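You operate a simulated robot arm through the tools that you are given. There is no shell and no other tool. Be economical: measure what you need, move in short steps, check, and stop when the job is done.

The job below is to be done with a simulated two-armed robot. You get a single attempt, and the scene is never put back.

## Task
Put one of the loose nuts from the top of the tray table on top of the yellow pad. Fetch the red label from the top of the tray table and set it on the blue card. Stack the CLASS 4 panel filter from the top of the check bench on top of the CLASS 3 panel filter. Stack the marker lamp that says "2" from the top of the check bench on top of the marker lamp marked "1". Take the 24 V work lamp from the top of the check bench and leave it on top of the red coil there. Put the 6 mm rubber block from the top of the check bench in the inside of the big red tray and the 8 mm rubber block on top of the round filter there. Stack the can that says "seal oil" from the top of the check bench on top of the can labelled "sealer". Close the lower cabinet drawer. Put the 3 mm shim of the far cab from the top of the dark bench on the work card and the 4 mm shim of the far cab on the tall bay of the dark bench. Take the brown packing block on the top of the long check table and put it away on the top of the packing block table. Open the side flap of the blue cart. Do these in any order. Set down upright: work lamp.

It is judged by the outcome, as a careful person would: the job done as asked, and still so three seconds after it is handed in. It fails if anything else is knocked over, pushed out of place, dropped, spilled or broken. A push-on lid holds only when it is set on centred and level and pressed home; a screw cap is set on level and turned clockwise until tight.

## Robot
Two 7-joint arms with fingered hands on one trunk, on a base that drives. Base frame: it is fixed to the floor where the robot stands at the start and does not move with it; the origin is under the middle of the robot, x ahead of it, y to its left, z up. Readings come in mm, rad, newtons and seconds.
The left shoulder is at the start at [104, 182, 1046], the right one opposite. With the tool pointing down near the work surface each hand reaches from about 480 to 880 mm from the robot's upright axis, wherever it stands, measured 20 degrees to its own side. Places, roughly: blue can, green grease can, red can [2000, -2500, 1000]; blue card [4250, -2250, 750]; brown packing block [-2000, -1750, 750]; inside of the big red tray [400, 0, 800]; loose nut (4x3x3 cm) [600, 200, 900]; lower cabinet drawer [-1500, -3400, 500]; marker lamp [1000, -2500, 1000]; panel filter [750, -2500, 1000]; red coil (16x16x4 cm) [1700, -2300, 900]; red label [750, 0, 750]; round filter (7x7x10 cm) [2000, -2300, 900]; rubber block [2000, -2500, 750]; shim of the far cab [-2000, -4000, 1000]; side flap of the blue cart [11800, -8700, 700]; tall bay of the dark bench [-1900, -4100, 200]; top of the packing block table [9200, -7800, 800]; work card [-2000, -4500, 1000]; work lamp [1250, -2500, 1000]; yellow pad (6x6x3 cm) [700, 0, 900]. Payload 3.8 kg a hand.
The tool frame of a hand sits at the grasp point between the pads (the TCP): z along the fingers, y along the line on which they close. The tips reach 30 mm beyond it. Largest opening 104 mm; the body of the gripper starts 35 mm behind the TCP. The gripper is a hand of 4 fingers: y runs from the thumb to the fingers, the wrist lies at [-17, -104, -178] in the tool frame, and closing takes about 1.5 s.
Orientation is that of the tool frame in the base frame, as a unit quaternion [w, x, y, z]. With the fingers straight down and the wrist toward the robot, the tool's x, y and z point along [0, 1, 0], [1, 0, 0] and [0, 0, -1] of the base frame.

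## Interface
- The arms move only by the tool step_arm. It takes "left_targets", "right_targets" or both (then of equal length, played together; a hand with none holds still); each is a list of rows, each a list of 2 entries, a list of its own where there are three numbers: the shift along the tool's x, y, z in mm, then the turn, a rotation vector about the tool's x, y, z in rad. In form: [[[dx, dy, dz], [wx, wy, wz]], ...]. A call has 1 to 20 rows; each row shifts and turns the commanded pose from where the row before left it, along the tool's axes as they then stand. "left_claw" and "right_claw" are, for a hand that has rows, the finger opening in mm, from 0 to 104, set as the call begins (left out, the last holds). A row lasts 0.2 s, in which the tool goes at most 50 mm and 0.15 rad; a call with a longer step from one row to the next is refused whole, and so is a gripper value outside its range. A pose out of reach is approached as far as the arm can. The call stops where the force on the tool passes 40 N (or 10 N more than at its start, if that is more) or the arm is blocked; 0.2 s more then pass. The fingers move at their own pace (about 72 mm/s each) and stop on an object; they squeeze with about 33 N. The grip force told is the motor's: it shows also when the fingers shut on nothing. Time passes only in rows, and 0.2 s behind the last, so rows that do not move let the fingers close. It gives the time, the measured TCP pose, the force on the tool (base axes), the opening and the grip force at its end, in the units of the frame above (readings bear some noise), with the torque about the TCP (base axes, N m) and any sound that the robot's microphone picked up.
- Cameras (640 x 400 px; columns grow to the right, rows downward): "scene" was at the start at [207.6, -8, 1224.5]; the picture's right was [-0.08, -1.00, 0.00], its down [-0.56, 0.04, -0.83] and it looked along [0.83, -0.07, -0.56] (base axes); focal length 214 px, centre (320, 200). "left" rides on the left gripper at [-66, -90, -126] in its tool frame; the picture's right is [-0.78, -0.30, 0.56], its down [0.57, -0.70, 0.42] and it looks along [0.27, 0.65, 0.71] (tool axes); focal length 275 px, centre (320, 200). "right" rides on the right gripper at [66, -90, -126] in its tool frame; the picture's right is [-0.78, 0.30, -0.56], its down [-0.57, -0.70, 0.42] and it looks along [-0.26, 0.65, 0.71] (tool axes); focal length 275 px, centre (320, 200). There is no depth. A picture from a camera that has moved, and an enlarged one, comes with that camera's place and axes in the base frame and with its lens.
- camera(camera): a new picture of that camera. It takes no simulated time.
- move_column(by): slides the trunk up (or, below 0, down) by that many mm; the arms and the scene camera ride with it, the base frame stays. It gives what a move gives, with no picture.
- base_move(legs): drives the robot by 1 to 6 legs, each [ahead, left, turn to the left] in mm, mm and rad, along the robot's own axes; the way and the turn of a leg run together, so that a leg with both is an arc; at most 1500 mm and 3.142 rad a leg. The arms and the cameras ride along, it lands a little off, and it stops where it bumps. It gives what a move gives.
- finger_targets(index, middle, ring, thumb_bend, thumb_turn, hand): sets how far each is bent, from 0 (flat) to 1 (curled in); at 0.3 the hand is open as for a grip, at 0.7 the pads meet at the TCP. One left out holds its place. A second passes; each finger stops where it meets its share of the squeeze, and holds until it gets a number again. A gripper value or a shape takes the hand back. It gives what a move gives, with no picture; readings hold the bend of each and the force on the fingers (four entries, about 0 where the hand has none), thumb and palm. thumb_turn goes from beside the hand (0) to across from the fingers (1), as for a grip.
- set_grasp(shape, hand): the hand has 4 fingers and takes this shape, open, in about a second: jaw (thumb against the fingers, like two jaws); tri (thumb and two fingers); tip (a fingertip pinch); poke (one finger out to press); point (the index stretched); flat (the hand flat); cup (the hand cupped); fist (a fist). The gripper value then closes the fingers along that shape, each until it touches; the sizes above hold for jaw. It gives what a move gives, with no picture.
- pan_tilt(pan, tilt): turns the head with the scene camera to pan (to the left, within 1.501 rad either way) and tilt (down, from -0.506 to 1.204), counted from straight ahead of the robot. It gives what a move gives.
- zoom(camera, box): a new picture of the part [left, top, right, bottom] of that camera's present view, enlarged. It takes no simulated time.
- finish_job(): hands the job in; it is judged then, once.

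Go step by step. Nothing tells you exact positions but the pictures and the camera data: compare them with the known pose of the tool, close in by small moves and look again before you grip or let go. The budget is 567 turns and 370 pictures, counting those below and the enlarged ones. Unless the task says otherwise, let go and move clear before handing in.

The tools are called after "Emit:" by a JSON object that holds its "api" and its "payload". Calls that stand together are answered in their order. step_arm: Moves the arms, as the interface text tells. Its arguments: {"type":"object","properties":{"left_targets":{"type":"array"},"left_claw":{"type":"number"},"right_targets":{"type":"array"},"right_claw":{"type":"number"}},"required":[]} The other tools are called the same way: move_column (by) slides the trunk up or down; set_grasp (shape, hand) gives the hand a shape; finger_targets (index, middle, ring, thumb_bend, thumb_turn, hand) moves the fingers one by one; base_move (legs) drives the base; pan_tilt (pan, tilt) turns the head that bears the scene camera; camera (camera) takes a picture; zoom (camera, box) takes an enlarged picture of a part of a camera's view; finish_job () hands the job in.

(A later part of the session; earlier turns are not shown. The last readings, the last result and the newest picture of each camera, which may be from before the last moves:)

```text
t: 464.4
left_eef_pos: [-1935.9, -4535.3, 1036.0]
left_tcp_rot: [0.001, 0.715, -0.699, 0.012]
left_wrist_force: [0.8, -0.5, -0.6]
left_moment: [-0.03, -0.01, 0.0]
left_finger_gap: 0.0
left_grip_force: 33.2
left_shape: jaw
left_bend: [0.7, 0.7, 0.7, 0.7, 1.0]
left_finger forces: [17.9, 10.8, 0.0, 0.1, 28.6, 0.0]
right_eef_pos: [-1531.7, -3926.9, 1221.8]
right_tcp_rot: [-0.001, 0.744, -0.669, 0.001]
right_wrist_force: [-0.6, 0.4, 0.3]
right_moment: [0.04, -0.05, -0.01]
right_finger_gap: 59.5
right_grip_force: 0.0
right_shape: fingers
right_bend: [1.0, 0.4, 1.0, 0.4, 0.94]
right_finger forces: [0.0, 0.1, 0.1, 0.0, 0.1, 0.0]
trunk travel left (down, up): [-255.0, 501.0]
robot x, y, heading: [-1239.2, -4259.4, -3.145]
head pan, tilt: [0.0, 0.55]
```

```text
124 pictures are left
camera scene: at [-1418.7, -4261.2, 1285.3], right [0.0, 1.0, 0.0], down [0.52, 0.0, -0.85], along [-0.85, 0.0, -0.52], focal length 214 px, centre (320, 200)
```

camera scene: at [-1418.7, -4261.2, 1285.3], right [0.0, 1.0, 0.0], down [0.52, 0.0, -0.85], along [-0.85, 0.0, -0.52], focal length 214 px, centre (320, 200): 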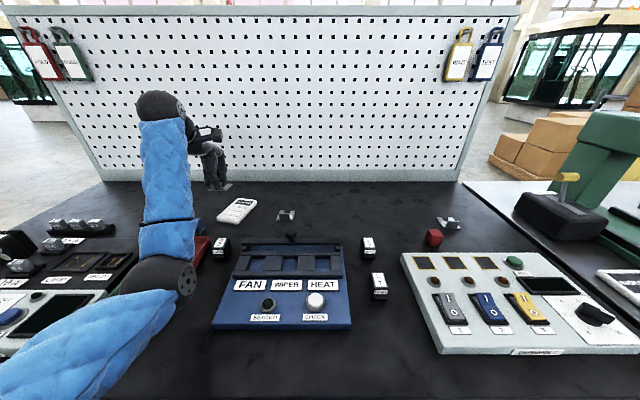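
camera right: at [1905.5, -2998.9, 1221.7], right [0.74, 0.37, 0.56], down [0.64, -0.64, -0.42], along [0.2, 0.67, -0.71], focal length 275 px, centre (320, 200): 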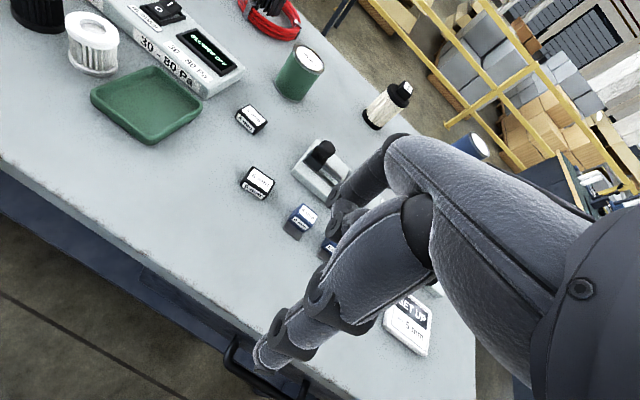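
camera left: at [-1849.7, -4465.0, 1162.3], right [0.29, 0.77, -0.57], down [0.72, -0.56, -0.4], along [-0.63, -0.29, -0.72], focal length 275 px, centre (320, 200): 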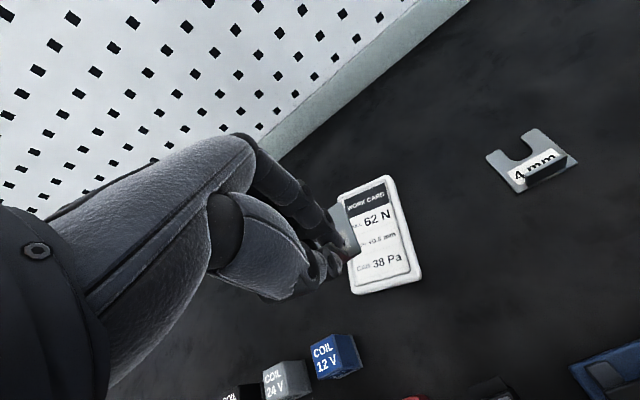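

Emit:
{"api": "zoom", "payload": {"camera": "left", "box": [260, 160, 440, 310]}}

Emit:
{"api": "zoom", "payload": {"camera": "scene", "box": [180, 130, 280, 230]}}

```text
2.67 times, centred on (350, 235) of left
camera zoom: at [-1849.7, -4465.0, 1162.3], right [0.29, 0.77, -0.57], down [0.72, -0.56, -0.4], along [-0.63, -0.29, -0.72], focal length 734 px, centre (240, 107)
```

zoom: 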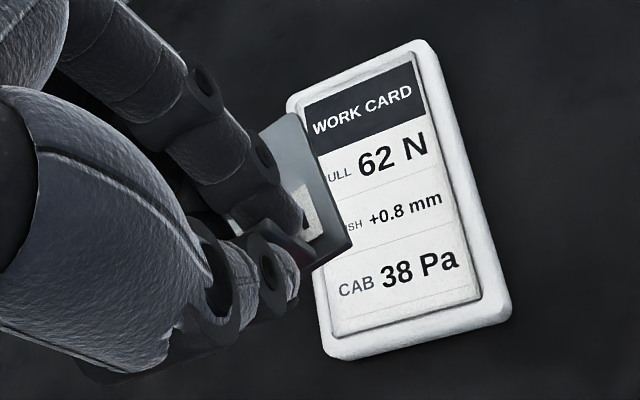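

```text
4.00 times, centred on (230, 180) of scene
camera zoom: at [-1418.7, -4261.2, 1285.3], right [0.0, 1.0, 0.0], down [0.52, 0.0, -0.85], along [-0.85, 0.0, -0.52], focal length 858 px, centre (680, 280)
```

zoom: 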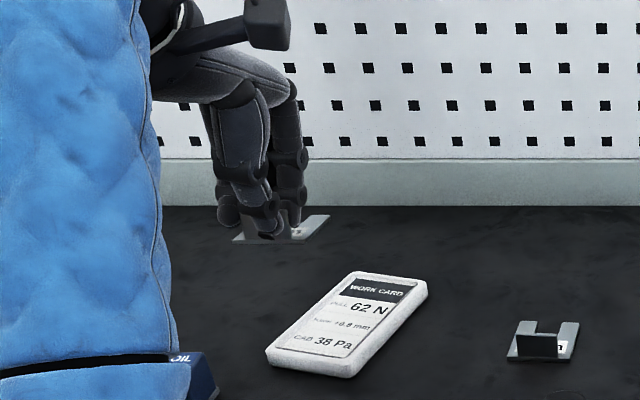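

Emit:
{"api": "step_arm", "payload": {"left_targets": [[[-5, 20, 0], [0, 0, 0]], [[-6, 21, 0], [0, 0, 0]], [[0, 0, 45], [0, 0, 0]], [[0, 0, 45], [0, 0, 0]], [[0, 0, 0], [0, 0, 0]]]}}

Emit:
{"api": "zoom", "payload": {"camera": "left", "box": [240, 140, 440, 320]}}

Emit:
{"api": "zoom", "payload": {"camera": "scene", "box": [180, 140, 280, 240]}}

```text
t: 465.6
left_eef_pos: [-1977.3, -4526.5, 945.4]
left_tcp_rot: [-0.001, 0.715, -0.699, 0.012]
left_wrist_force: [-0.2, -0.5, 0.0]
left_moment: [-0.03, 0.0, 0.0]
left_finger_gap: 0.0
left_grip_force: 33.0
left_shape: jaw
left_bend: [0.7, 0.7, 0.7, 0.7, 1.0]
left_finger forces: [17.8, 10.8, 0.1, 0.0, 28.6, 0.0]
right_eef_pos: [-1531.4, -3925.1, 1223.4]
right_tcp_rot: [0.0, 0.743, -0.67, 0.0]
right_wrist_force: [-0.3, 0.8, -0.6]
right_moment: [-0.02, 0.01, 0.01]
right_finger_gap: 59.4
right_grip_force: 0.0
right_shape: fingers
right_bend: [1.0, 0.4, 1.0, 0.4, 0.94]
right_finger forces: [0.0, 0.1, 0.1, 0.0, 0.0, 0.0]
trunk travel left (down, up): [-255.0, 501.0]
robot x, y, heading: [-1237.2, -4257.8, -3.149]
head pan, tilt: [0.0, 0.55]
```

```text
2.22 times, centred on (340, 230) of left
camera zoom: at [-1890.4, -4456.9, 1070.6], right [0.29, 0.77, -0.57], down [0.72, -0.56, -0.4], along [-0.63, -0.29, -0.72], focal length 612 px, centre (276, 133)
```

zoom: 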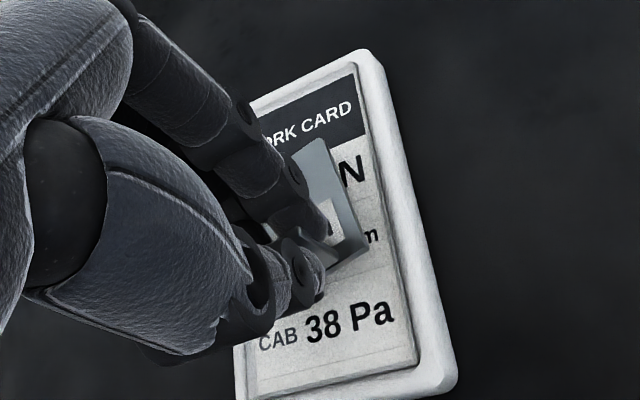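

```text
4.00 times, centred on (230, 190) of scene
camera zoom: at [-1418.5, -4260.3, 1285.4], right [0.0, 1.0, 0.0], down [0.52, 0.0, -0.85], along [-0.85, 0.0, -0.52], focal length 858 px, centre (680, 240)
```

zoom: 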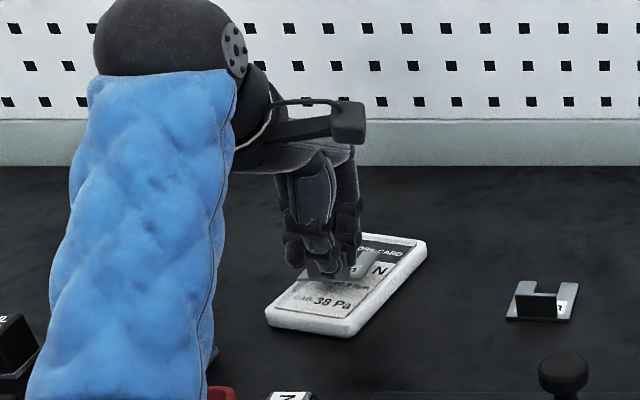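

Centred over the card. I'll lower to contact.

Emit:
{"api": "step_arm", "payload": {"left_targets": [[[0, 0, 5], [0, 0, 0]], [[0, 0, 4], [0, 0, 0]], [[0, 0, 3], [0, 0, 0]], [[0, 0, 0], [0, 0, 0]]]}}

Emit:
{"api": "step_arm", "payload": {"left_targets": [[[0, 0, 2], [0, 0, 0]], [[0, 0, 2], [0, 0, 0]], [[0, 0, 2], [0, 0, 0]], [[0, 0, 0], [0, 0, 0]]]}}

```text
t: 466.6
left_eef_pos: [-1976.0, -4528.3, 934.8]
left_tcp_rot: [0.001, 0.715, -0.699, 0.013]
left_wrist_force: [0.3, -0.6, 2.1]
left_moment: [-0.03, 0.1, 0.02]
left_finger_gap: 0.0
left_grip_force: 32.5
left_shape: jaw
left_bend: [0.7, 0.7, 0.7, 0.7, 1.0]
left_finger forces: [18.2, 10.8, 0.0, 0.1, 29.8, 0.0]
right_eef_pos: [-1530.9, -3926.2, 1222.7]
right_tcp_rot: [0.0, 0.743, -0.669, 0.0]
right_wrist_force: [-0.9, 0.4, -0.1]
right_moment: [0.01, 0.02, 0.01]
right_finger_gap: 59.2
right_grip_force: 0.0
right_shape: fingers
right_bend: [1.0, 0.4, 1.0, 0.4, 0.94]
right_finger forces: [0.0, 0.0, 0.0, 0.0, 0.1, 0.0]
trunk travel left (down, up): [-255.0, 501.0]
robot x, y, heading: [-1236.3, -4260.8, -3.143]
head pan, tilt: [0.0, 0.55]
```

```text
t: 467.6
left_eef_pos: [-1975.1, -4526.3, 932.1]
left_tcp_rot: [0.003, 0.715, -0.699, 0.01]
left_wrist_force: [-4.2, -3.6, 21.2]
left_moment: [-0.1, 0.2, 0.02]
left_finger_gap: 0.0
left_grip_force: 32.7
left_shape: jaw
left_bend: [0.7, 0.7, 0.7, 0.71, 1.0]
left_finger forces: [22.2, 13.6, 0.1, 0.0, 32.0, 0.1]
right_eef_pos: [-1529.9, -3925.7, 1224.3]
right_tcp_rot: [0.001, 0.743, -0.669, 0.0]
right_wrist_force: [-0.5, 0.3, 0.0]
right_moment: [0.05, 0.0, 0.0]
right_finger_gap: 59.5
right_grip_force: 0.0
right_shape: fingers
right_bend: [1.0, 0.4, 1.0, 0.4, 0.94]
right_finger forces: [0.0, 0.0, 0.0, 0.0, 0.0, 0.1]
trunk travel left (down, up): [-255.0, 501.0]
robot x, y, heading: [-1237.7, -4258.7, -3.14]
head pan, tilt: [0.0, 0.55]
```

In contact. I'll ease, open, and rise.

Emit:
{"api": "step_arm", "payload": {"left_targets": [[[0, 0, -4], [0, 0, 0]], [[0, 0, 0], [0, 0, 0]]]}}

Emit:
{"api": "step_arm", "payload": {"left_targets": [[[0, 0, 0], [0, 0, 0]], [[0, 0, 0], [0, 0, 0]], [[0, 0, 0], [0, 0, 0]], [[0, 0, 0], [0, 0, 0]], [[0, 0, -20], [0, 0, 0]], [[0, 0, -40], [0, 0, 0]], [[0, 0, -40], [0, 0, 0]], [[0, -20, -40], [0, 0, 0]], [[0, -40, -20], [0, 0, 0]], [[0, -40, 0], [0, 0, 0]]], "left_claw": 60}}

Emit:
{"api": "zoom", "payload": {"camera": "scene", "box": [200, 180, 310, 250]}}

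Emit:
{"api": "camera", "payload": {"camera": "left"}}

```text
t: 468.2
left_eef_pos: [-1974.6, -4527.2, 932.4]
left_tcp_rot: [0.0, 0.715, -0.699, 0.014]
left_wrist_force: [-2.5, -4.0, 16.3]
left_moment: [-0.11, 0.15, 0.01]
left_finger_gap: 0.0
left_grip_force: 32.9
left_shape: jaw
left_bend: [0.7, 0.7, 0.7, 0.71, 1.0]
left_finger forces: [21.6, 13.0, 0.1, 0.0, 31.7, 0.1]
right_eef_pos: [-1529.3, -3925.3, 1223.2]
right_tcp_rot: [0.0, 0.743, -0.669, 0.0]
right_wrist_force: [-1.1, -0.3, -0.4]
right_moment: [0.0, 0.02, 0.03]
right_finger_gap: 59.5
right_grip_force: 0.0
right_shape: fingers
right_bend: [1.0, 0.4, 1.0, 0.4, 0.94]
right_finger forces: [0.0, 0.0, 0.1, 0.0, 0.0, 0.0]
trunk travel left (down, up): [-255.0, 501.0]
robot x, y, heading: [-1240.8, -4259.9, -3.143]
head pan, tilt: [0.0, 0.55]
```

```text
t: 470.4
left_eef_pos: [-1878.0, -4522.4, 1093.4]
left_tcp_rot: [0.001, 0.716, -0.698, 0.013]
left_wrist_force: [0.1, -1.0, 0.3]
left_moment: [0.01, 0.03, 0.02]
left_finger_gap: 59.7
left_grip_force: 0.0
left_shape: jaw
left_bend: [0.73, 0.41, 0.38, 0.65, 0.99]
left_finger forces: [0.1, 0.0, 0.0, 0.0, 0.0, 0.1]
right_eef_pos: [-1530.2, -3926.1, 1223.2]
right_tcp_rot: [0.0, 0.743, -0.669, -0.001]
right_wrist_force: [-0.2, 0.5, -0.1]
right_moment: [-0.01, 0.03, 0.01]
right_finger_gap: 59.3
right_grip_force: 0.1
right_shape: fingers
right_bend: [1.0, 0.4, 1.0, 0.4, 0.94]
right_finger forces: [0.1, 0.0, 0.0, 0.0, 0.1, 0.0]
trunk travel left (down, up): [-255.0, 501.0]
robot x, y, heading: [-1237.8, -4259.9, -3.143]
head pan, tilt: [0.0, 0.55]
```

```text
5.71 times, centred on (255, 215) of scene
camera zoom: at [-1417.9, -4261.5, 1285.4], right [0.0, 1.0, 0.0], down [0.52, 0.0, -0.85], along [-0.85, 0.0, -0.52], focal length 1226 px, centre (691, 114)
```

zoom: 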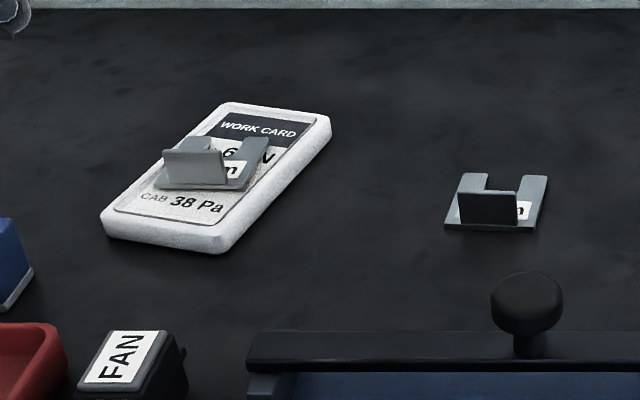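

```text
118 pictures are left
camera left: at [-1791.8, -4452.8, 1219.7], right [0.29, 0.77, -0.57], down [0.72, -0.56, -0.4], along [-0.63, -0.29, -0.72], focal length 275 px, centre (320, 200)
```

left: 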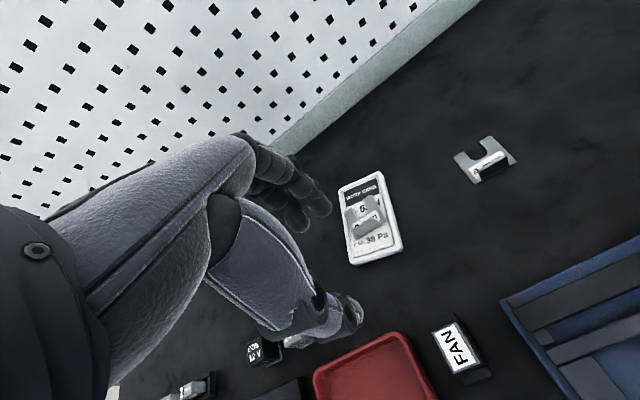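

The 3 mm shim rests on the work card. Now the 4 mm shim at (-1961, -4373): moving the left hand over it.

Emit:
{"api": "step_arm", "payload": {"left_targets": [[[-38, 5, 0], [0, 0, 0]], [[-38, 15, 0], [0, 0, 0]], [[-38, 25, 10], [0, 0, 0]], [[-37, 30, 20], [0, 0, 0]], [[0, 4, 40], [0, 0, 0]], [[0, 0, 40], [0, 0, 0]], [[0, 0, 20], [0, 0, 0]], [[0, 0, 0], [0, 0, 0]]], "left_claw": 80}}

Emit:
{"api": "zoom", "payload": {"camera": "left", "box": [240, 140, 480, 380]}}

```text
refused: row 4 steps farther than a row can; nothing moved
```

```text
1.67 times, centred on (360, 260) of left
camera zoom: at [-1791.8, -4452.8, 1219.7], right [0.29, 0.77, -0.57], down [0.72, -0.56, -0.4], along [-0.63, -0.29, -0.72], focal length 459 px, centre (253, 100)
```

zoom: 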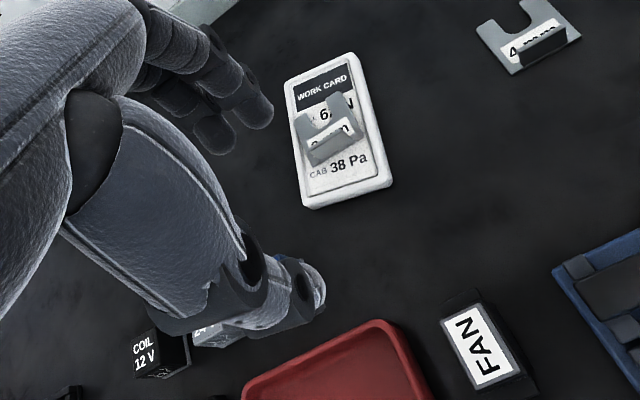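

Emit:
{"api": "step_arm", "payload": {"left_targets": [[[-38, 5, 0], [0, 0, 0]], [[-38, 15, 0], [0, 0, 0]], [[-38, 20, 10], [0, 0, 0]], [[-37, 20, 20], [0, 0, 0]], [[0, 19, 40], [0, 0, 0]], [[0, 0, 40], [0, 0, 0]], [[0, 0, 20], [0, 0, 0]], [[0, 0, 0], [0, 0, 0]]], "left_claw": 80}}

Emit:
{"api": "zoom", "payload": {"camera": "left", "box": [240, 140, 480, 380]}}

```text
t: 472.2
left_eef_pos: [-1958.5, -4373.3, 961.0]
left_tcp_rot: [0.0, 0.715, -0.699, 0.013]
left_wrist_force: [-0.3, 0.5, 0.5]
left_moment: [0.01, -0.01, 0.02]
left_finger_gap: 79.5
left_grip_force: 0.1
left_shape: jaw
left_bend: [0.27, 0.35, 0.32, 0.5, 0.98]
left_finger forces: [0.1, 0.1, 0.0, 0.0, 0.1, 0.0]
right_eef_pos: [-1530.2, -3926.0, 1222.2]
right_tcp_rot: [0.0, 0.743, -0.669, 0.0]
right_wrist_force: [-0.1, -0.4, -0.2]
right_moment: [-0.03, -0.01, -0.05]
right_finger_gap: 59.4
right_grip_force: 0.1
right_shape: fingers
right_bend: [1.0, 0.4, 1.0, 0.4, 0.94]
right_finger forces: [0.1, 0.0, 0.1, 0.0, 0.0, 0.1]
trunk travel left (down, up): [-255.0, 501.0]
robot x, y, heading: [-1242.7, -4260.6, -3.14]
head pan, tilt: [0.0, 0.55]
```

```text
1.67 times, centred on (360, 260) of left
camera zoom: at [-1870.9, -4303.2, 1086.6], right [0.29, 0.77, -0.57], down [0.72, -0.56, -0.4], along [-0.63, -0.29, -0.72], focal length 459 px, centre (253, 100)
```

zoom: 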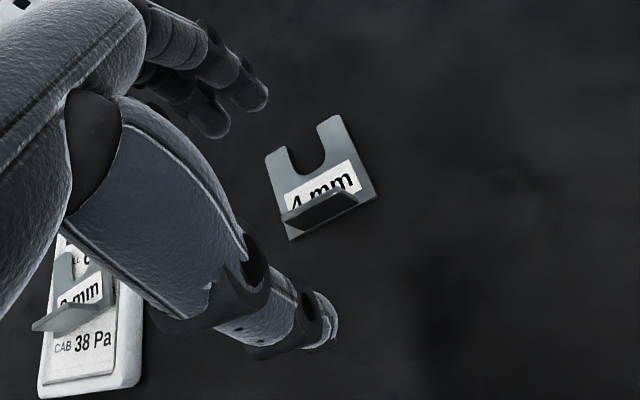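

Emit:
{"api": "step_arm", "payload": {"left_targets": [[[-4, 1, 14], [0, 0, 0]], [[0, 0, 14], [0, 0, 0]], [[0, 0, 14], [0, 0, 0]], [[0, 0, 0], [0, 0, 0]]]}}

Emit:
{"api": "step_arm", "payload": {"left_targets": [[[0, 0, 0], [0, 0, 0]], [[0, 0, 0], [0, 0, 0]], [[0, 0, 0], [0, 0, 0]], [[0, 0, 0], [0, 0, 0]], [[0, 0, 0], [0, 0, 0]], [[0, 0, 0], [0, 0, 0]], [[0, 0, 0], [0, 0, 0]]], "left_claw": 0}}

Emit:
{"api": "step_arm", "payload": {"left_targets": [[[0, 0, -10], [0, 0, 0]], [[0, 0, -20], [0, 0, 0]], [[0, 0, -35], [0, 0, 0]], [[0, 0, -35], [0, 0, 0]], [[0, 0, 0], [0, 0, 0]]]}}

Emit:
{"api": "camera", "payload": {"camera": "left"}}

Emit:
{"api": "zoom", "payload": {"camera": "scene", "box": [230, 130, 330, 230]}}

```text
t: 473.2
left_eef_pos: [-1958.8, -4369.2, 917.6]
left_tcp_rot: [0.0, 0.715, -0.699, 0.012]
left_wrist_force: [0.2, -0.1, -0.3]
left_moment: [0.02, 0.02, 0.02]
left_finger_gap: 79.7
left_grip_force: 0.0
left_shape: jaw
left_bend: [0.27, 0.35, 0.32, 0.5, 0.98]
left_finger forces: [0.0, 0.0, 0.0, 0.0, 0.1, 0.0]
right_eef_pos: [-1532.1, -3925.6, 1223.4]
right_tcp_rot: [0.0, 0.744, -0.669, 0.0]
right_wrist_force: [-0.1, -0.2, 0.6]
right_moment: [-0.01, -0.02, 0.01]
right_finger_gap: 59.8
right_grip_force: 0.0
right_shape: fingers
right_bend: [1.0, 0.4, 1.0, 0.4, 0.94]
right_finger forces: [0.1, 0.0, 0.0, 0.0, 0.0, 0.0]
trunk travel left (down, up): [-255.0, 501.0]
robot x, y, heading: [-1237.0, -4257.4, -3.139]
head pan, tilt: [0.0, 0.55]
```

```text
t: 474.8
left_eef_pos: [-1957.9, -4369.5, 917.6]
left_tcp_rot: [-0.001, 0.715, -0.699, 0.012]
left_wrist_force: [0.4, -0.9, 1.1]
left_moment: [-0.04, 0.02, 0.02]
left_finger_gap: 0.0
left_grip_force: 33.2
left_shape: jaw
left_bend: [0.7, 0.7, 0.7, 0.7, 1.0]
left_finger forces: [17.7, 9.8, 0.0, 0.0, 28.1, 0.0]
right_eef_pos: [-1531.4, -3925.4, 1223.1]
right_tcp_rot: [0.001, 0.743, -0.669, 0.0]
right_wrist_force: [0.2, 0.3, 0.4]
right_moment: [-0.03, 0.02, -0.02]
right_finger_gap: 59.5
right_grip_force: 0.0
right_shape: fingers
right_bend: [1.0, 0.4, 1.0, 0.4, 0.94]
right_finger forces: [0.1, 0.1, 0.0, 0.1, 0.0, 0.0]
trunk travel left (down, up): [-255.0, 501.0]
robot x, y, heading: [-1237.7, -4263.8, -3.141]
head pan, tilt: [0.0, 0.55]
```

```text
t: 476.0
left_eef_pos: [-1961.3, -4367.8, 1017.0]
left_tcp_rot: [0.0, 0.715, -0.699, 0.012]
left_wrist_force: [0.0, -0.4, -1.1]
left_moment: [0.01, -0.02, -0.03]
left_finger_gap: 0.0
left_grip_force: 32.8
left_shape: jaw
left_bend: [0.7, 0.7, 0.7, 0.71, 1.0]
left_finger forces: [18.2, 10.8, 0.1, 0.1, 28.9, 0.0]
right_eef_pos: [-1531.6, -3925.3, 1223.2]
right_tcp_rot: [0.0, 0.743, -0.67, 0.001]
right_wrist_force: [-0.5, 0.5, 0.0]
right_moment: [0.01, 0.01, 0.0]
right_finger_gap: 59.4
right_grip_force: 0.1
right_shape: fingers
right_bend: [1.0, 0.4, 1.0, 0.4, 0.94]
right_finger forces: [0.0, 0.0, 0.0, 0.0, 0.1, 0.1]
trunk travel left (down, up): [-255.0, 501.0]
robot x, y, heading: [-1239.7, -4259.1, -3.138]
head pan, tilt: [0.0, 0.55]
```

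```text
115 pictures are left
camera left: at [-1874.4, -4297.8, 1142.1], right [0.29, 0.77, -0.57], down [0.72, -0.56, -0.4], along [-0.63, -0.29, -0.72], focal length 275 px, centre (320, 200)
```

left: 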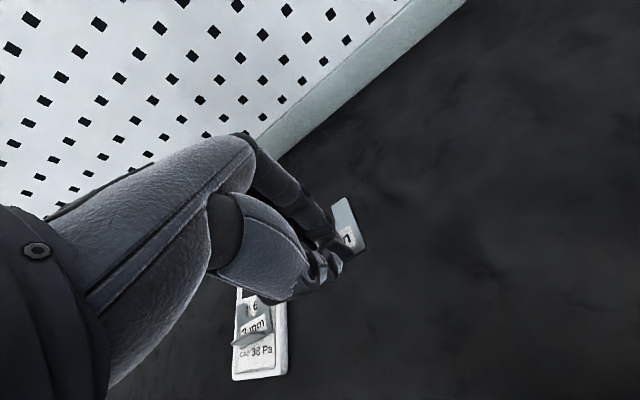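

```text
4.00 times, centred on (280, 180) of scene
camera zoom: at [-1419.0, -4260.4, 1285.2], right [0.0, 1.0, 0.0], down [0.52, 0.0, -0.85], along [-0.85, 0.0, -0.52], focal length 858 px, centre (480, 280)
```

zoom: 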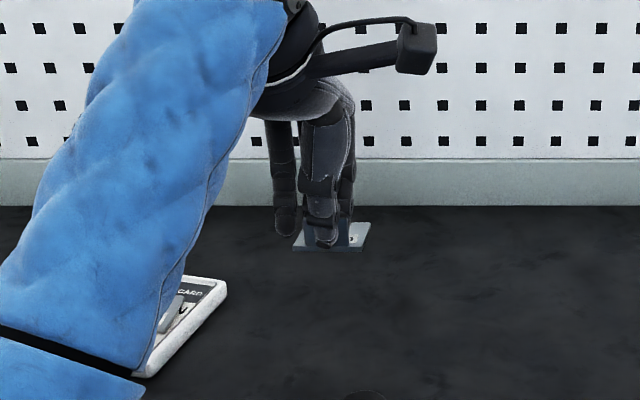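

The 4 mm shim is held. I'll back away from the bench, line up with the free part of the tall bay, and lower the trunk to look in.

Emit:
{"api": "step_arm", "payload": {"left_targets": [[[0, 0, -40], [0, 0, 0]], [[0, -20, -40], [0, 0, 0]], [[0, -45, 0], [0, 0, 0]], [[0, -45, 0], [0, 0, 0]], [[0, -45, 0], [0, 0, 0]], [[0, -45, 0], [0, 0, 0]], [[0, 0, 0], [0, 0, 0]]]}}

Emit:
{"api": "base_move", "payload": {"legs": [[-500, 0, 0], [0, -560, 0]]}}

Emit:
{"api": "move_column", "payload": {"by": -250}}

Emit:
{"api": "pan_tilt", "payload": {"pan": 0.1, "tilt": 0.45}}

Emit:
{"api": "camera", "payload": {"camera": "scene"}}

```text
t: 477.6
left_eef_pos: [-1763.6, -4362.2, 1100.3]
left_tcp_rot: [0.0, 0.715, -0.699, 0.014]
left_wrist_force: [-1.0, 0.1, -1.8]
left_moment: [0.01, -0.05, 0.0]
left_finger_gap: 0.0
left_grip_force: 33.1
left_shape: jaw
left_bend: [0.7, 0.7, 0.7, 0.71, 1.0]
left_finger forces: [18.1, 10.8, 0.1, 0.0, 28.7, 0.0]
right_eef_pos: [-1533.4, -3925.1, 1223.1]
right_tcp_rot: [0.0, 0.743, -0.67, 0.0]
right_wrist_force: [0.0, -0.1, 0.1]
right_moment: [-0.03, 0.01, -0.01]
right_finger_gap: 59.6
right_grip_force: 0.0
right_shape: fingers
right_bend: [1.0, 0.4, 1.0, 0.4, 0.94]
right_finger forces: [0.1, 0.0, 0.0, 0.0, 0.1, 0.0]
trunk travel left (down, up): [-255.0, 501.0]
robot x, y, heading: [-1236.5, -4258.1, -3.142]
head pan, tilt: [0.0, 0.55]
```

```text
t: 483.4
left_eef_pos: [-1266.5, -3813.2, 1101.7]
left_tcp_rot: [0.0, 0.721, -0.693, 0.012]
left_wrist_force: [-0.4, 0.1, -0.6]
left_moment: [-0.05, -0.05, 0.0]
left_finger_gap: 0.0
left_grip_force: 33.3
left_shape: jaw
left_bend: [0.7, 0.7, 0.7, 0.71, 1.0]
left_finger forces: [18.1, 10.7, 0.1, 0.0, 28.6, 0.0]
right_eef_pos: [-1042.0, -3371.9, 1223.5]
right_tcp_rot: [0.0, 0.749, -0.663, -0.001]
right_wrist_force: [0.2, -0.2, 0.5]
right_moment: [0.0, 0.01, 0.0]
right_finger_gap: 59.5
right_grip_force: 0.2
right_shape: fingers
right_bend: [1.0, 0.4, 1.0, 0.4, 0.94]
right_finger forces: [0.0, 0.1, 0.0, 0.0, 0.0, 0.0]
trunk travel left (down, up): [-255.0, 501.0]
robot x, y, heading: [-742.7, -3701.4, -3.127]
head pan, tilt: [0.0, 0.55]
```

```text
t: 485.9
left_eef_pos: [-1266.7, -3813.0, 851.2]
left_tcp_rot: [0.0, 0.721, -0.693, 0.012]
left_wrist_force: [-0.1, 0.5, -0.8]
left_moment: [0.03, 0.01, 0.01]
left_finger_gap: 0.0
left_grip_force: 32.7
left_shape: jaw
left_bend: [0.7, 0.7, 0.7, 0.71, 1.0]
left_finger forces: [18.1, 10.8, 0.1, 0.1, 28.7, 0.0]
right_eef_pos: [-1132.1, -3376.4, 931.7]
right_tcp_rot: [-0.067, 0.745, -0.659, 0.074]
right_wrist_force: [0.7, -0.6, -0.6]
right_moment: [-0.01, 0.02, -0.02]
right_finger_gap: 59.7
right_grip_force: 0.0
right_shape: fingers
right_bend: [1.0, 0.4, 1.0, 0.4, 0.94]
right_finger forces: [0.0, 0.0, 0.1, 0.0, 0.1, 0.1]
trunk travel left (down, up): [-5.0, 751.0]
robot x, y, heading: [-742.7, -3702.7, -3.123]
head pan, tilt: [0.0, 0.55]
```

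```text
t: 486.6
left_eef_pos: [-1267.8, -3814.5, 851.0]
left_tcp_rot: [0.0, 0.721, -0.693, 0.013]
left_wrist_force: [-0.3, -0.4, -0.6]
left_moment: [-0.02, -0.03, -0.01]
left_finger_gap: 0.0
left_grip_force: 32.6
left_shape: jaw
left_bend: [0.7, 0.7, 0.7, 0.71, 1.0]
left_finger forces: [18.1, 10.8, 0.0, 0.0, 28.7, 0.0]
right_eef_pos: [-1133.3, -3375.3, 932.0]
right_tcp_rot: [-0.067, 0.746, -0.659, 0.074]
right_wrist_force: [-0.5, 0.4, 0.0]
right_moment: [-0.03, 0.0, 0.02]
right_finger_gap: 59.6
right_grip_force: 0.2
right_shape: fingers
right_bend: [1.0, 0.4, 1.0, 0.4, 0.94]
right_finger forces: [0.1, 0.0, 0.0, 0.1, 0.1, 0.0]
trunk travel left (down, up): [-5.0, 751.0]
robot x, y, heading: [-745.2, -3701.7, -3.126]
head pan, tilt: [0.099, 0.45]
```

```text
113 pictures are left
camera scene: at [-1069.6, -3718.3, 1030.2], right [-0.12, 0.99, 0.0], down [0.43, 0.05, -0.9], along [-0.89, -0.1, -0.44], focal length 214 px, centre (320, 200)
```

scene: 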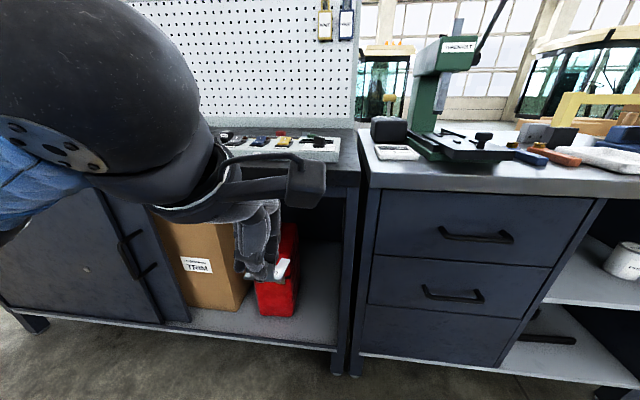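

Emit:
{"api": "camera", "payload": {"camera": "left"}}

Emit:
{"api": "zoom", "payload": {"camera": "scene", "box": [220, 200, 380, 380]}}

```text
112 pictures are left
camera left: at [-1182.4, -3742.2, 976.8], right [0.28, 0.78, -0.57], down [0.73, -0.55, -0.4], along [-0.62, -0.3, -0.72], focal length 275 px, centre (320, 200)
```

left: 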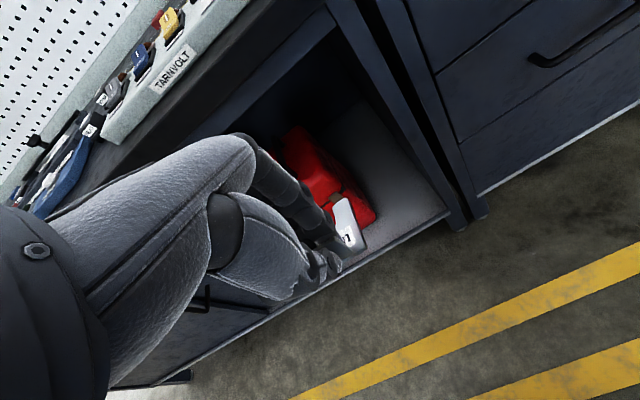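

```text
2.22 times, centred on (300, 290) of scene
camera zoom: at [-1069.6, -3718.3, 1030.2], right [-0.12, 0.99, 0.0], down [0.43, 0.05, -0.9], along [-0.89, -0.1, -0.44], focal length 477 px, centre (364, 0)
```

zoom: 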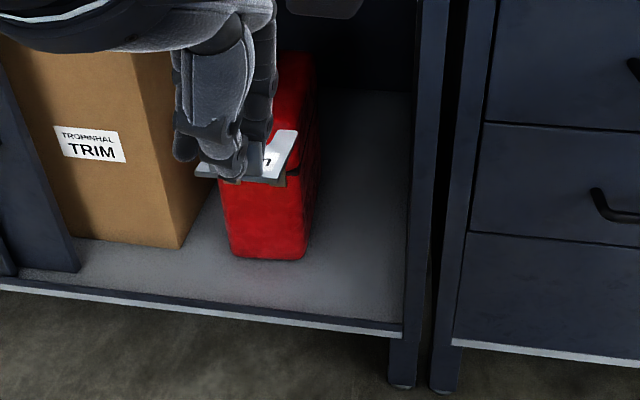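

The bay shelf is at about z 175, front edge x ≈ -1560, with free floor between the red toolbox and the right wall. I'll lower the hand outside the bay first.

Emit:
{"api": "step_arm", "payload": {"left_targets": [[[0, 0, 45], [0, 0, 0]], [[0, 0, 45], [0, 0, 0]], [[0, 0, 45], [0, 0, 0]], [[0, 0, 45], [0, 0, 0]], [[0, 0, 45], [0, 0, 0]], [[0, 0, 45], [0, 0, 0]], [[0, 0, 45], [0, 0, 0]], [[0, 0, 45], [0, 0, 0]], [[0, 0, 45], [0, 0, 0]], [[0, 0, 45], [0, 0, 0]], [[0, 0, 45], [0, 0, 0]], [[0, 0, 45], [0, 0, 0]], [[0, 0, 30], [0, 0, 0]], [[0, 0, 0], [0, 0, 0]]]}}

Emit:
{"api": "camera", "payload": {"camera": "scene"}}

Emit:
{"api": "camera", "payload": {"camera": "left"}}

```text
t: 489.6
left_eef_pos: [-1254.6, -3822.1, 279.8]
left_tcp_rot: [0.0, 0.72, -0.694, 0.013]
left_wrist_force: [-0.3, 1.1, -0.3]
left_moment: [-0.02, 0.02, 0.01]
left_finger_gap: 0.2
left_grip_force: 33.1
left_shape: jaw
left_bend: [0.7, 0.7, 0.7, 0.71, 1.0]
left_finger forces: [17.9, 10.6, 0.1, 0.0, 28.3, 0.1]
right_eef_pos: [-1133.8, -3375.9, 933.6]
right_tcp_rot: [-0.067, 0.746, -0.659, 0.075]
right_wrist_force: [0.4, 0.3, 0.6]
right_moment: [-0.01, 0.0, -0.03]
right_finger_gap: 59.6
right_grip_force: 0.1
right_shape: fingers
right_bend: [1.0, 0.4, 1.0, 0.4, 0.94]
right_finger forces: [0.0, 0.0, 0.0, 0.0, 0.0, 0.0]
trunk travel left (down, up): [-5.0, 751.0]
robot x, y, heading: [-741.4, -3705.6, -3.118]
head pan, tilt: [0.099, 0.45]
```

```text
110 pictures are left
camera scene: at [-1069.5, -3718.4, 1030.3], right [-0.12, 0.99, 0.0], down [0.43, 0.05, -0.9], along [-0.89, -0.11, -0.44], focal length 214 px, centre (320, 200)
```

scene: 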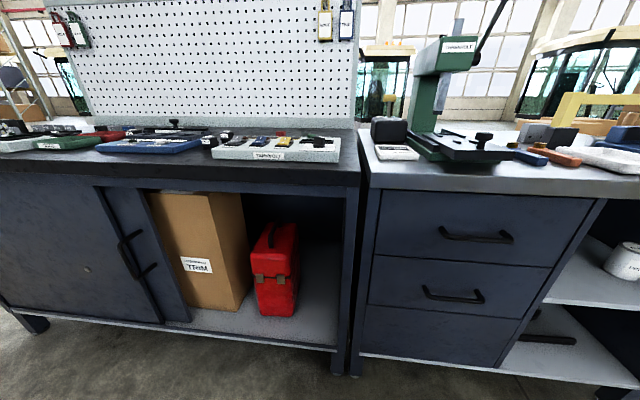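

```text
109 pictures are left
camera left: at [-1169.5, -3750.9, 405.9], right [0.28, 0.78, -0.57], down [0.73, -0.55, -0.4], along [-0.62, -0.3, -0.72], focal length 275 px, centre (320, 200)
```

left: 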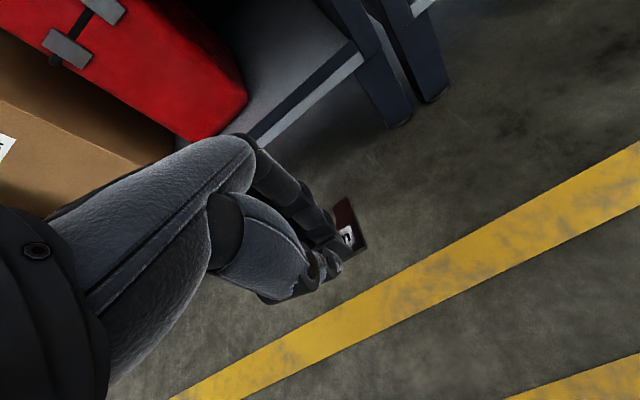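

The shelf is at z ≈ 184. The shim is 54 mm above that level, so I'll drive straight ahead to bring it into the bay.

Emit:
{"api": "base_move", "payload": {"legs": [[345, -15, -0.02]]}}

Emit:
{"api": "camera", "payload": {"camera": "scene"}}

Emit:
{"api": "camera", "payload": {"camera": "left"}}

```text
t: 491.9
left_eef_pos: [-1603.0, -3798.7, 280.7]
left_tcp_rot: [0.0, 0.714, -0.7, 0.013]
left_wrist_force: [-0.4, 0.0, -0.9]
left_moment: [-0.01, 0.03, -0.01]
left_finger_gap: 0.0
left_grip_force: 32.5
left_shape: jaw
left_bend: [0.7, 0.7, 0.7, 0.71, 1.0]
left_finger forces: [17.8, 10.7, 0.1, 0.0, 28.3, 0.0]
right_eef_pos: [-1472.0, -3354.7, 933.4]
right_tcp_rot: [-0.066, 0.738, -0.667, 0.076]
right_wrist_force: [0.6, -0.1, -0.7]
right_moment: [-0.08, 0.02, 0.0]
right_finger_gap: 59.5
right_grip_force: 0.1
right_shape: fingers
right_bend: [1.0, 0.4, 1.0, 0.4, 0.94]
right_finger forces: [0.1, 0.0, 0.1, 0.0, 0.1, 0.0]
trunk travel left (down, up): [-5.0, 751.0]
robot x, y, heading: [-1090.4, -3694.1, 3.139]
head pan, tilt: [0.099, 0.45]
```

```text
108 pictures are left
camera scene: at [-1416.2, -3698.4, 1030.2], right [-0.09, 1.0, 0.0], down [0.43, 0.04, -0.9], along [-0.9, -0.09, -0.44], focal length 214 px, centre (320, 200)
```

scene: 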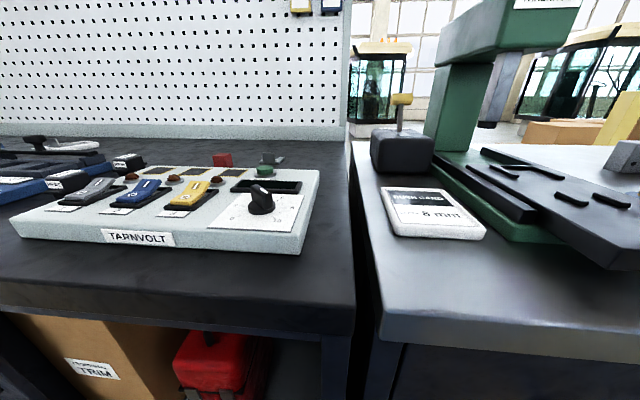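

```text
107 pictures are left
camera left: at [-1517.0, -3728.6, 406.3], right [0.29, 0.77, -0.57], down [0.72, -0.57, -0.4], along [-0.63, -0.29, -0.72], focal length 275 px, centre (320, 200)
```

left: 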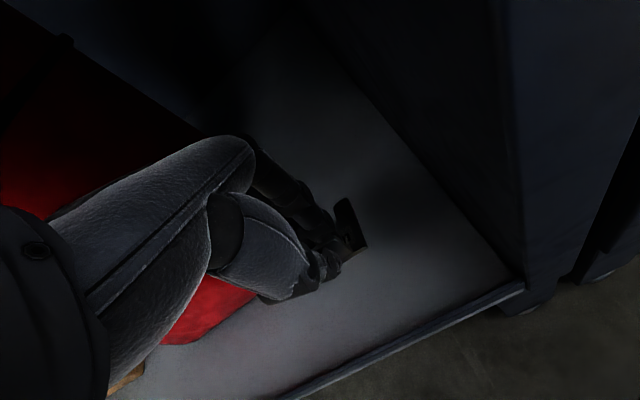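

The shim is inside the bay over clear floor. I'll lower it.

Emit:
{"api": "step_arm", "payload": {"left_targets": [[[0, 0, 20], [0, 0, 0]], [[0, 0, 18], [0, 0, 0]], [[0, 0, 4], [0, 0, 0]], [[0, 0, 3], [0, 0, 0]], [[0, 0, 0], [0, 0, 0]]]}}

Emit:
{"api": "step_arm", "payload": {"left_targets": [[[0, 0, 3], [0, 0, 0]], [[0, 0, 3], [0, 0, 0]], [[0, 0, 3], [0, 0, 0]], [[0, 0, 0], [0, 0, 0]]]}}

```text
t: 493.1
left_eef_pos: [-1603.1, -3800.7, 234.4]
left_tcp_rot: [-0.001, 0.713, -0.701, 0.014]
left_wrist_force: [0.2, -0.9, -2.7]
left_moment: [0.02, -0.02, 0.02]
left_finger_gap: 0.2
left_grip_force: 33.1
left_shape: jaw
left_bend: [0.7, 0.7, 0.7, 0.71, 1.0]
left_finger forces: [17.8, 10.6, 0.0, 0.0, 28.3, 0.0]
right_eef_pos: [-1471.5, -3354.1, 931.8]
right_tcp_rot: [-0.067, 0.738, -0.667, 0.076]
right_wrist_force: [0.1, -0.4, 0.3]
right_moment: [0.0, 0.04, 0.02]
right_finger_gap: 59.5
right_grip_force: 0.2
right_shape: fingers
right_bend: [1.0, 0.4, 1.0, 0.4, 0.94]
right_finger forces: [0.0, 0.0, 0.1, 0.0, 0.1, 0.1]
trunk travel left (down, up): [-5.0, 751.0]
robot x, y, heading: [-1096.6, -3692.0, 3.136]
head pan, tilt: [0.099, 0.45]
```

```text
t: 494.1
left_eef_pos: [-1601.7, -3800.0, 226.5]
left_tcp_rot: [0.0, 0.713, -0.701, 0.014]
left_wrist_force: [-0.4, 0.8, -0.4]
left_moment: [0.05, -0.05, -0.01]
left_finger_gap: 0.1
left_grip_force: 33.1
left_shape: jaw
left_bend: [0.7, 0.7, 0.7, 0.71, 1.0]
left_finger forces: [17.8, 10.7, 0.1, 0.0, 28.3, 0.0]
right_eef_pos: [-1471.5, -3355.2, 932.3]
right_tcp_rot: [-0.067, 0.738, -0.667, 0.076]
right_wrist_force: [-0.2, -0.1, -0.7]
right_moment: [-0.03, 0.0, 0.02]
right_finger_gap: 59.2
right_grip_force: 0.1
right_shape: fingers
right_bend: [1.0, 0.4, 1.0, 0.4, 0.94]
right_finger forces: [0.0, 0.1, 0.0, 0.1, 0.1, 0.0]
trunk travel left (down, up): [-5.0, 751.0]
robot x, y, heading: [-1091.0, -3689.1, 3.137]
head pan, tilt: [0.099, 0.45]
```

Emit:
{"api": "step_arm", "payload": {"left_targets": [[[0, 0, 3], [0, 0, 0]], [[0, 0, 3], [0, 0, 0]], [[0, 0, 3], [0, 0, 0]], [[0, 0, 3], [0, 0, 0]], [[0, 0, 0], [0, 0, 0]]]}}

```text
t: 495.3
left_eef_pos: [-1602.0, -3798.9, 214.8]
left_tcp_rot: [-0.001, 0.714, -0.701, 0.012]
left_wrist_force: [1.8, 0.6, 6.1]
left_moment: [-0.01, 0.08, 0.02]
left_finger_gap: 0.3
left_grip_force: 32.8
left_shape: jaw
left_bend: [0.7, 0.7, 0.7, 0.71, 1.0]
left_finger forces: [19.1, 11.1, 0.0, 0.1, 31.3, 0.0]
right_eef_pos: [-1470.9, -3355.3, 932.3]
right_tcp_rot: [-0.066, 0.738, -0.667, 0.075]
right_wrist_force: [-0.4, -0.3, -0.9]
right_moment: [-0.04, -0.01, -0.01]
right_finger_gap: 59.5
right_grip_force: 0.0
right_shape: fingers
right_bend: [1.0, 0.4, 1.0, 0.4, 0.94]
right_finger forces: [0.0, 0.0, 0.0, 0.0, 0.0, 0.0]
trunk travel left (down, up): [-5.0, 751.0]
robot x, y, heading: [-1086.1, -3686.3, 3.136]
head pan, tilt: [0.099, 0.45]
```

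Contact with the shelf. I'll open, rise a little, and check before backing out.

Emit:
{"api": "step_arm", "payload": {"left_targets": [[[0, 0, 0], [0, 0, 0]], [[0, 0, 0], [0, 0, 0]], [[0, 0, 0], [0, 0, 0]], [[0, 0, 0], [0, 0, 0]], [[0, 0, -20], [0, 0, 0]], [[0, 0, -40], [0, 0, 0]], [[0, 0, -25], [0, 0, 0]], [[0, 0, 0], [0, 0, 0]]], "left_claw": 60}}

Emit:
{"api": "camera", "payload": {"camera": "left"}}

```text
t: 497.1
left_eef_pos: [-1603.3, -3796.8, 299.2]
left_tcp_rot: [0.0, 0.713, -0.701, 0.013]
left_wrist_force: [0.8, 0.1, -0.1]
left_moment: [0.03, 0.01, -0.03]
left_finger_gap: 59.5
left_grip_force: 0.0
left_shape: jaw
left_bend: [0.73, 0.41, 0.38, 0.65, 0.99]
left_finger forces: [0.1, 0.1, 0.0, 0.0, 0.0, 0.1]
right_eef_pos: [-1471.7, -3354.9, 932.5]
right_tcp_rot: [-0.067, 0.738, -0.667, 0.075]
right_wrist_force: [0.6, -0.2, -0.3]
right_moment: [-0.02, 0.0, 0.03]
right_finger_gap: 59.5
right_grip_force: 0.1
right_shape: fingers
right_bend: [1.0, 0.4, 1.0, 0.4, 0.94]
right_finger forces: [0.1, 0.1, 0.1, 0.0, 0.0, 0.1]
trunk travel left (down, up): [-5.0, 751.0]
robot x, y, heading: [-1089.8, -3688.1, 3.133]
head pan, tilt: [0.099, 0.45]
```

```text
106 pictures are left
camera left: at [-1517.1, -3726.8, 425.5], right [0.29, 0.77, -0.57], down [0.72, -0.57, -0.4], along [-0.63, -0.29, -0.72], focal length 275 px, centre (320, 200)
```

left: 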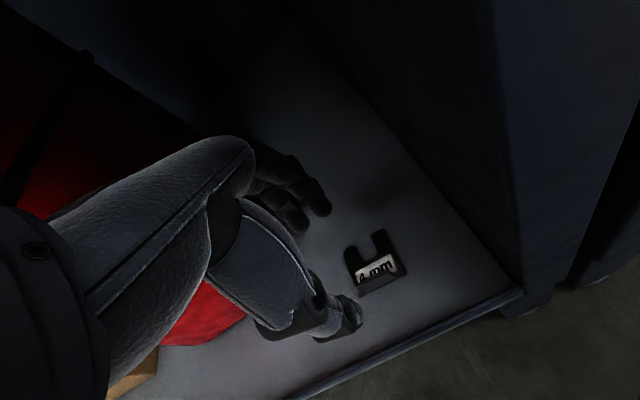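

The 4 mm shim sits on the bay shelf. I'll back out, raise, and go to the long check table for the packing block.

Emit:
{"api": "base_move", "payload": {"legs": [[-420, 0, 0]]}}

Emit:
{"api": "step_arm", "payload": {"left_targets": [[[0, 0, -45], [0, 0, 0]], [[0, 0, -45], [0, 0, 0]], [[0, 0, -45], [0, 0, 0]], [[0, 0, -45], [0, 0, 0]], [[0, 0, -45], [0, 0, 0]], [[0, 0, -45], [0, 0, 0]], [[0, 0, -45], [0, 0, 0]], [[0, 0, -45], [0, 0, 0]], [[0, 0, -45], [0, 0, 0]], [[0, 0, -45], [0, 0, 0]], [[0, 0, -45], [0, 0, 0]], [[0, 0, -45], [0, 0, 0]], [[0, 0, 0], [0, 0, 0]]]}}

Emit:
{"api": "move_column", "payload": {"by": 245}}

Emit:
{"api": "base_move", "payload": {"legs": [[0, -1000, 0.008], [0, -880, 0]]}}

Emit:
{"api": "pan_tilt", "payload": {"pan": 0.0, "tilt": 0.5}}

Emit:
{"api": "camera", "payload": {"camera": "scene"}}

```text
t: 499.6
left_eef_pos: [-1203.4, -3796.3, 299.1]
left_tcp_rot: [-0.001, 0.712, -0.702, 0.013]
left_wrist_force: [-0.3, 0.5, -0.2]
left_moment: [0.01, -0.01, 0.01]
left_finger_gap: 59.7
left_grip_force: 0.2
left_shape: jaw
left_bend: [0.73, 0.41, 0.38, 0.65, 0.99]
left_finger forces: [0.0, 0.0, 0.0, 0.0, 0.0, 0.0]
right_eef_pos: [-1068.8, -3354.8, 933.2]
right_tcp_rot: [-0.067, 0.735, -0.67, 0.076]
right_wrist_force: [-0.3, 0.5, -0.5]
right_moment: [0.02, -0.01, 0.04]
right_finger_gap: 59.2
right_grip_force: 0.0
right_shape: fingers
right_bend: [1.0, 0.4, 1.0, 0.4, 0.94]
right_finger forces: [0.0, 0.0, 0.1, 0.0, 0.0, 0.1]
trunk travel left (down, up): [-5.0, 751.0]
robot x, y, heading: [-689.3, -3697.2, 3.134]
head pan, tilt: [0.099, 0.45]
```

```text
t: 500.7
left_eef_pos: [-1202.4, -3838.5, 485.6]
left_tcp_rot: [-0.058, -0.696, 0.712, -0.071]
left_wrist_force: [0.1, -0.1, -0.4]
left_moment: [0.01, -0.02, -0.02]
left_finger_gap: 60.1
left_grip_force: 0.0
left_shape: jaw
left_bend: [0.73, 0.41, 0.38, 0.65, 0.99]
left_finger forces: [0.0, 0.1, 0.1, 0.0, 0.0, 0.1]
right_eef_pos: [-1068.6, -3355.8, 932.9]
right_tcp_rot: [-0.066, 0.737, -0.669, 0.075]
right_wrist_force: [-0.2, 0.2, -0.5]
right_moment: [-0.01, -0.01, 0.0]
right_finger_gap: 59.3
right_grip_force: 0.0
right_shape: fingers
right_bend: [1.0, 0.4, 1.0, 0.4, 0.94]
right_finger forces: [0.0, 0.1, 0.0, 0.0, 0.0, 0.0]
trunk travel left (down, up): [-5.0, 751.0]
robot x, y, heading: [-692.2, -3695.3, 3.132]
head pan, tilt: [0.099, 0.45]
stopped in row 5 (left hand): the arm was blocked; the commanded pose is now the measured one
```

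```text
t: 503.3
left_eef_pos: [-1202.6, -3870.6, 724.7]
left_tcp_rot: [-0.084, -0.695, 0.707, -0.1]
left_wrist_force: [0.4, 0.2, -0.1]
left_moment: [0.02, -0.02, 0.02]
left_finger_gap: 59.9
left_grip_force: 0.1
left_shape: jaw
left_bend: [0.73, 0.41, 0.38, 0.65, 0.99]
left_finger forces: [0.0, 0.0, 0.0, 0.0, 0.0, 0.1]
right_eef_pos: [-1069.9, -3356.6, 1177.4]
right_tcp_rot: [-0.066, 0.737, -0.669, 0.076]
right_wrist_force: [0.2, -0.3, -0.2]
right_moment: [0.02, 0.0, 0.0]
right_finger_gap: 59.2
right_grip_force: 0.1
right_shape: fingers
right_bend: [1.0, 0.4, 1.0, 0.4, 0.94]
right_finger forces: [0.0, 0.1, 0.0, 0.0, 0.1, 0.1]
trunk travel left (down, up): [-250.0, 506.0]
robot x, y, heading: [-688.3, -3691.8, 3.136]
head pan, tilt: [0.099, 0.45]
```

```text
t: 512.5
left_eef_pos: [-1163.6, -2038.1, 727.5]
left_tcp_rot: [-0.087, -0.692, 0.71, -0.095]
left_wrist_force: [0.4, 0.1, 0.0]
left_moment: [-0.05, -0.01, 0.01]
left_finger_gap: 60.0
left_grip_force: 0.0
left_shape: jaw
left_bend: [0.73, 0.41, 0.38, 0.65, 0.99]
left_finger forces: [0.1, 0.1, 0.0, 0.0, 0.0, 0.0]
right_eef_pos: [-1020.2, -1525.5, 1177.3]
right_tcp_rot: [-0.067, 0.733, -0.673, 0.076]
right_wrist_force: [-0.2, -0.3, -0.3]
right_moment: [0.0, 0.03, 0.02]
right_finger_gap: 59.3
right_grip_force: 0.1
right_shape: fingers
right_bend: [1.0, 0.4, 1.0, 0.4, 0.94]
right_finger forces: [0.0, 0.0, 0.0, 0.0, 0.0, 0.0]
trunk travel left (down, up): [-250.0, 506.0]
robot x, y, heading: [-640.3, -1866.1, 3.121]
head pan, tilt: [0.099, 0.45]
```

```text
t: 513.1
left_eef_pos: [-1164.8, -2039.6, 728.4]
left_tcp_rot: [-0.089, -0.693, 0.709, -0.096]
left_wrist_force: [0.5, 0.2, 0.2]
left_moment: [-0.01, 0.0, 0.0]
left_finger_gap: 59.4
left_grip_force: 0.0
left_shape: jaw
left_bend: [0.73, 0.41, 0.38, 0.65, 0.99]
left_finger forces: [0.0, 0.1, 0.0, 0.0, 0.0, 0.0]
right_eef_pos: [-1020.7, -1526.0, 1178.2]
right_tcp_rot: [-0.066, 0.733, -0.673, 0.077]
right_wrist_force: [1.0, -0.9, 0.4]
right_moment: [0.01, 0.02, 0.01]
right_finger_gap: 59.6
right_grip_force: 0.1
right_shape: fingers
right_bend: [1.0, 0.4, 1.0, 0.4, 0.94]
right_finger forces: [0.0, 0.1, 0.1, 0.0, 0.1, 0.0]
trunk travel left (down, up): [-250.0, 506.0]
robot x, y, heading: [-645.9, -1867.2, 3.128]
head pan, tilt: [0.0, 0.499]
```

```text
105 pictures are left
camera scene: at [-828.0, -1863.9, 1284.8], right [0.02, 1.0, 0.0], down [0.48, -0.01, -0.88], along [-0.88, 0.02, -0.48], focal length 214 px, centre (320, 200)
```

scene: 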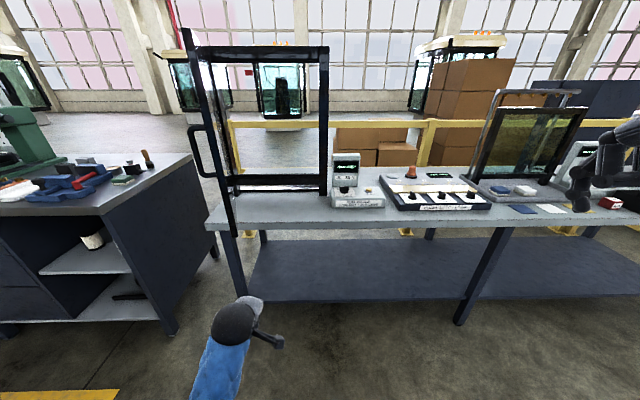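

Emit:
{"api": "zoom", "payload": {"camera": "scene", "box": [300, 140, 500, 230]}}

Emit:
{"api": "zoom", "payload": {"camera": "scene", "box": [460, 150, 640, 240]}}

```text
3.20 times, centred on (400, 185) of scene
camera zoom: at [-828.0, -1863.9, 1284.8], right [0.02, 1.0, 0.0], down [0.48, -0.01, -0.88], along [-0.88, 0.02, -0.48], focal length 686 px, centre (64, 248)
```

zoom: 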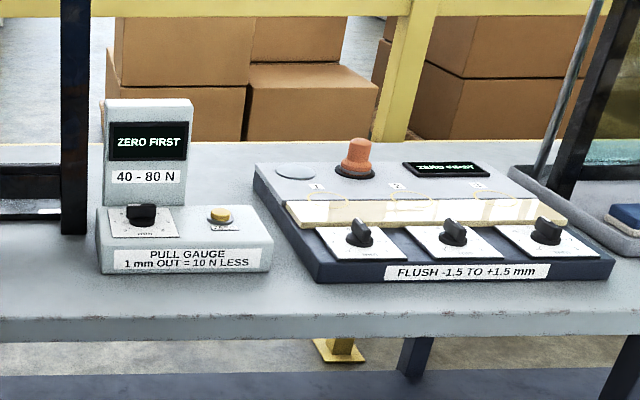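

```text
3.56 times, centred on (550, 195) of scene
camera zoom: at [-828.0, -1863.9, 1284.8], right [0.02, 1.0, 0.0], down [0.48, -0.01, -0.88], along [-0.88, 0.02, -0.48], focal length 763 px, centre (-498, 218)
```

zoom: 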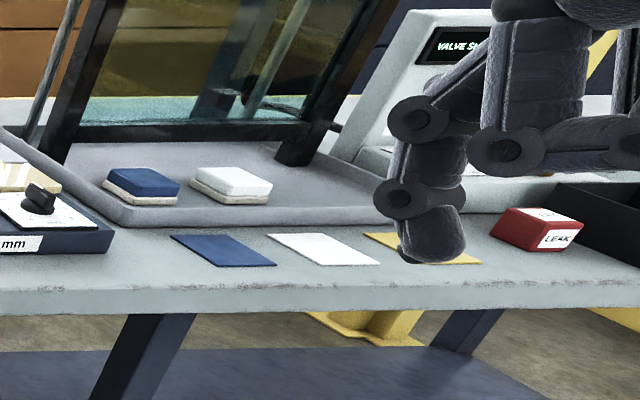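

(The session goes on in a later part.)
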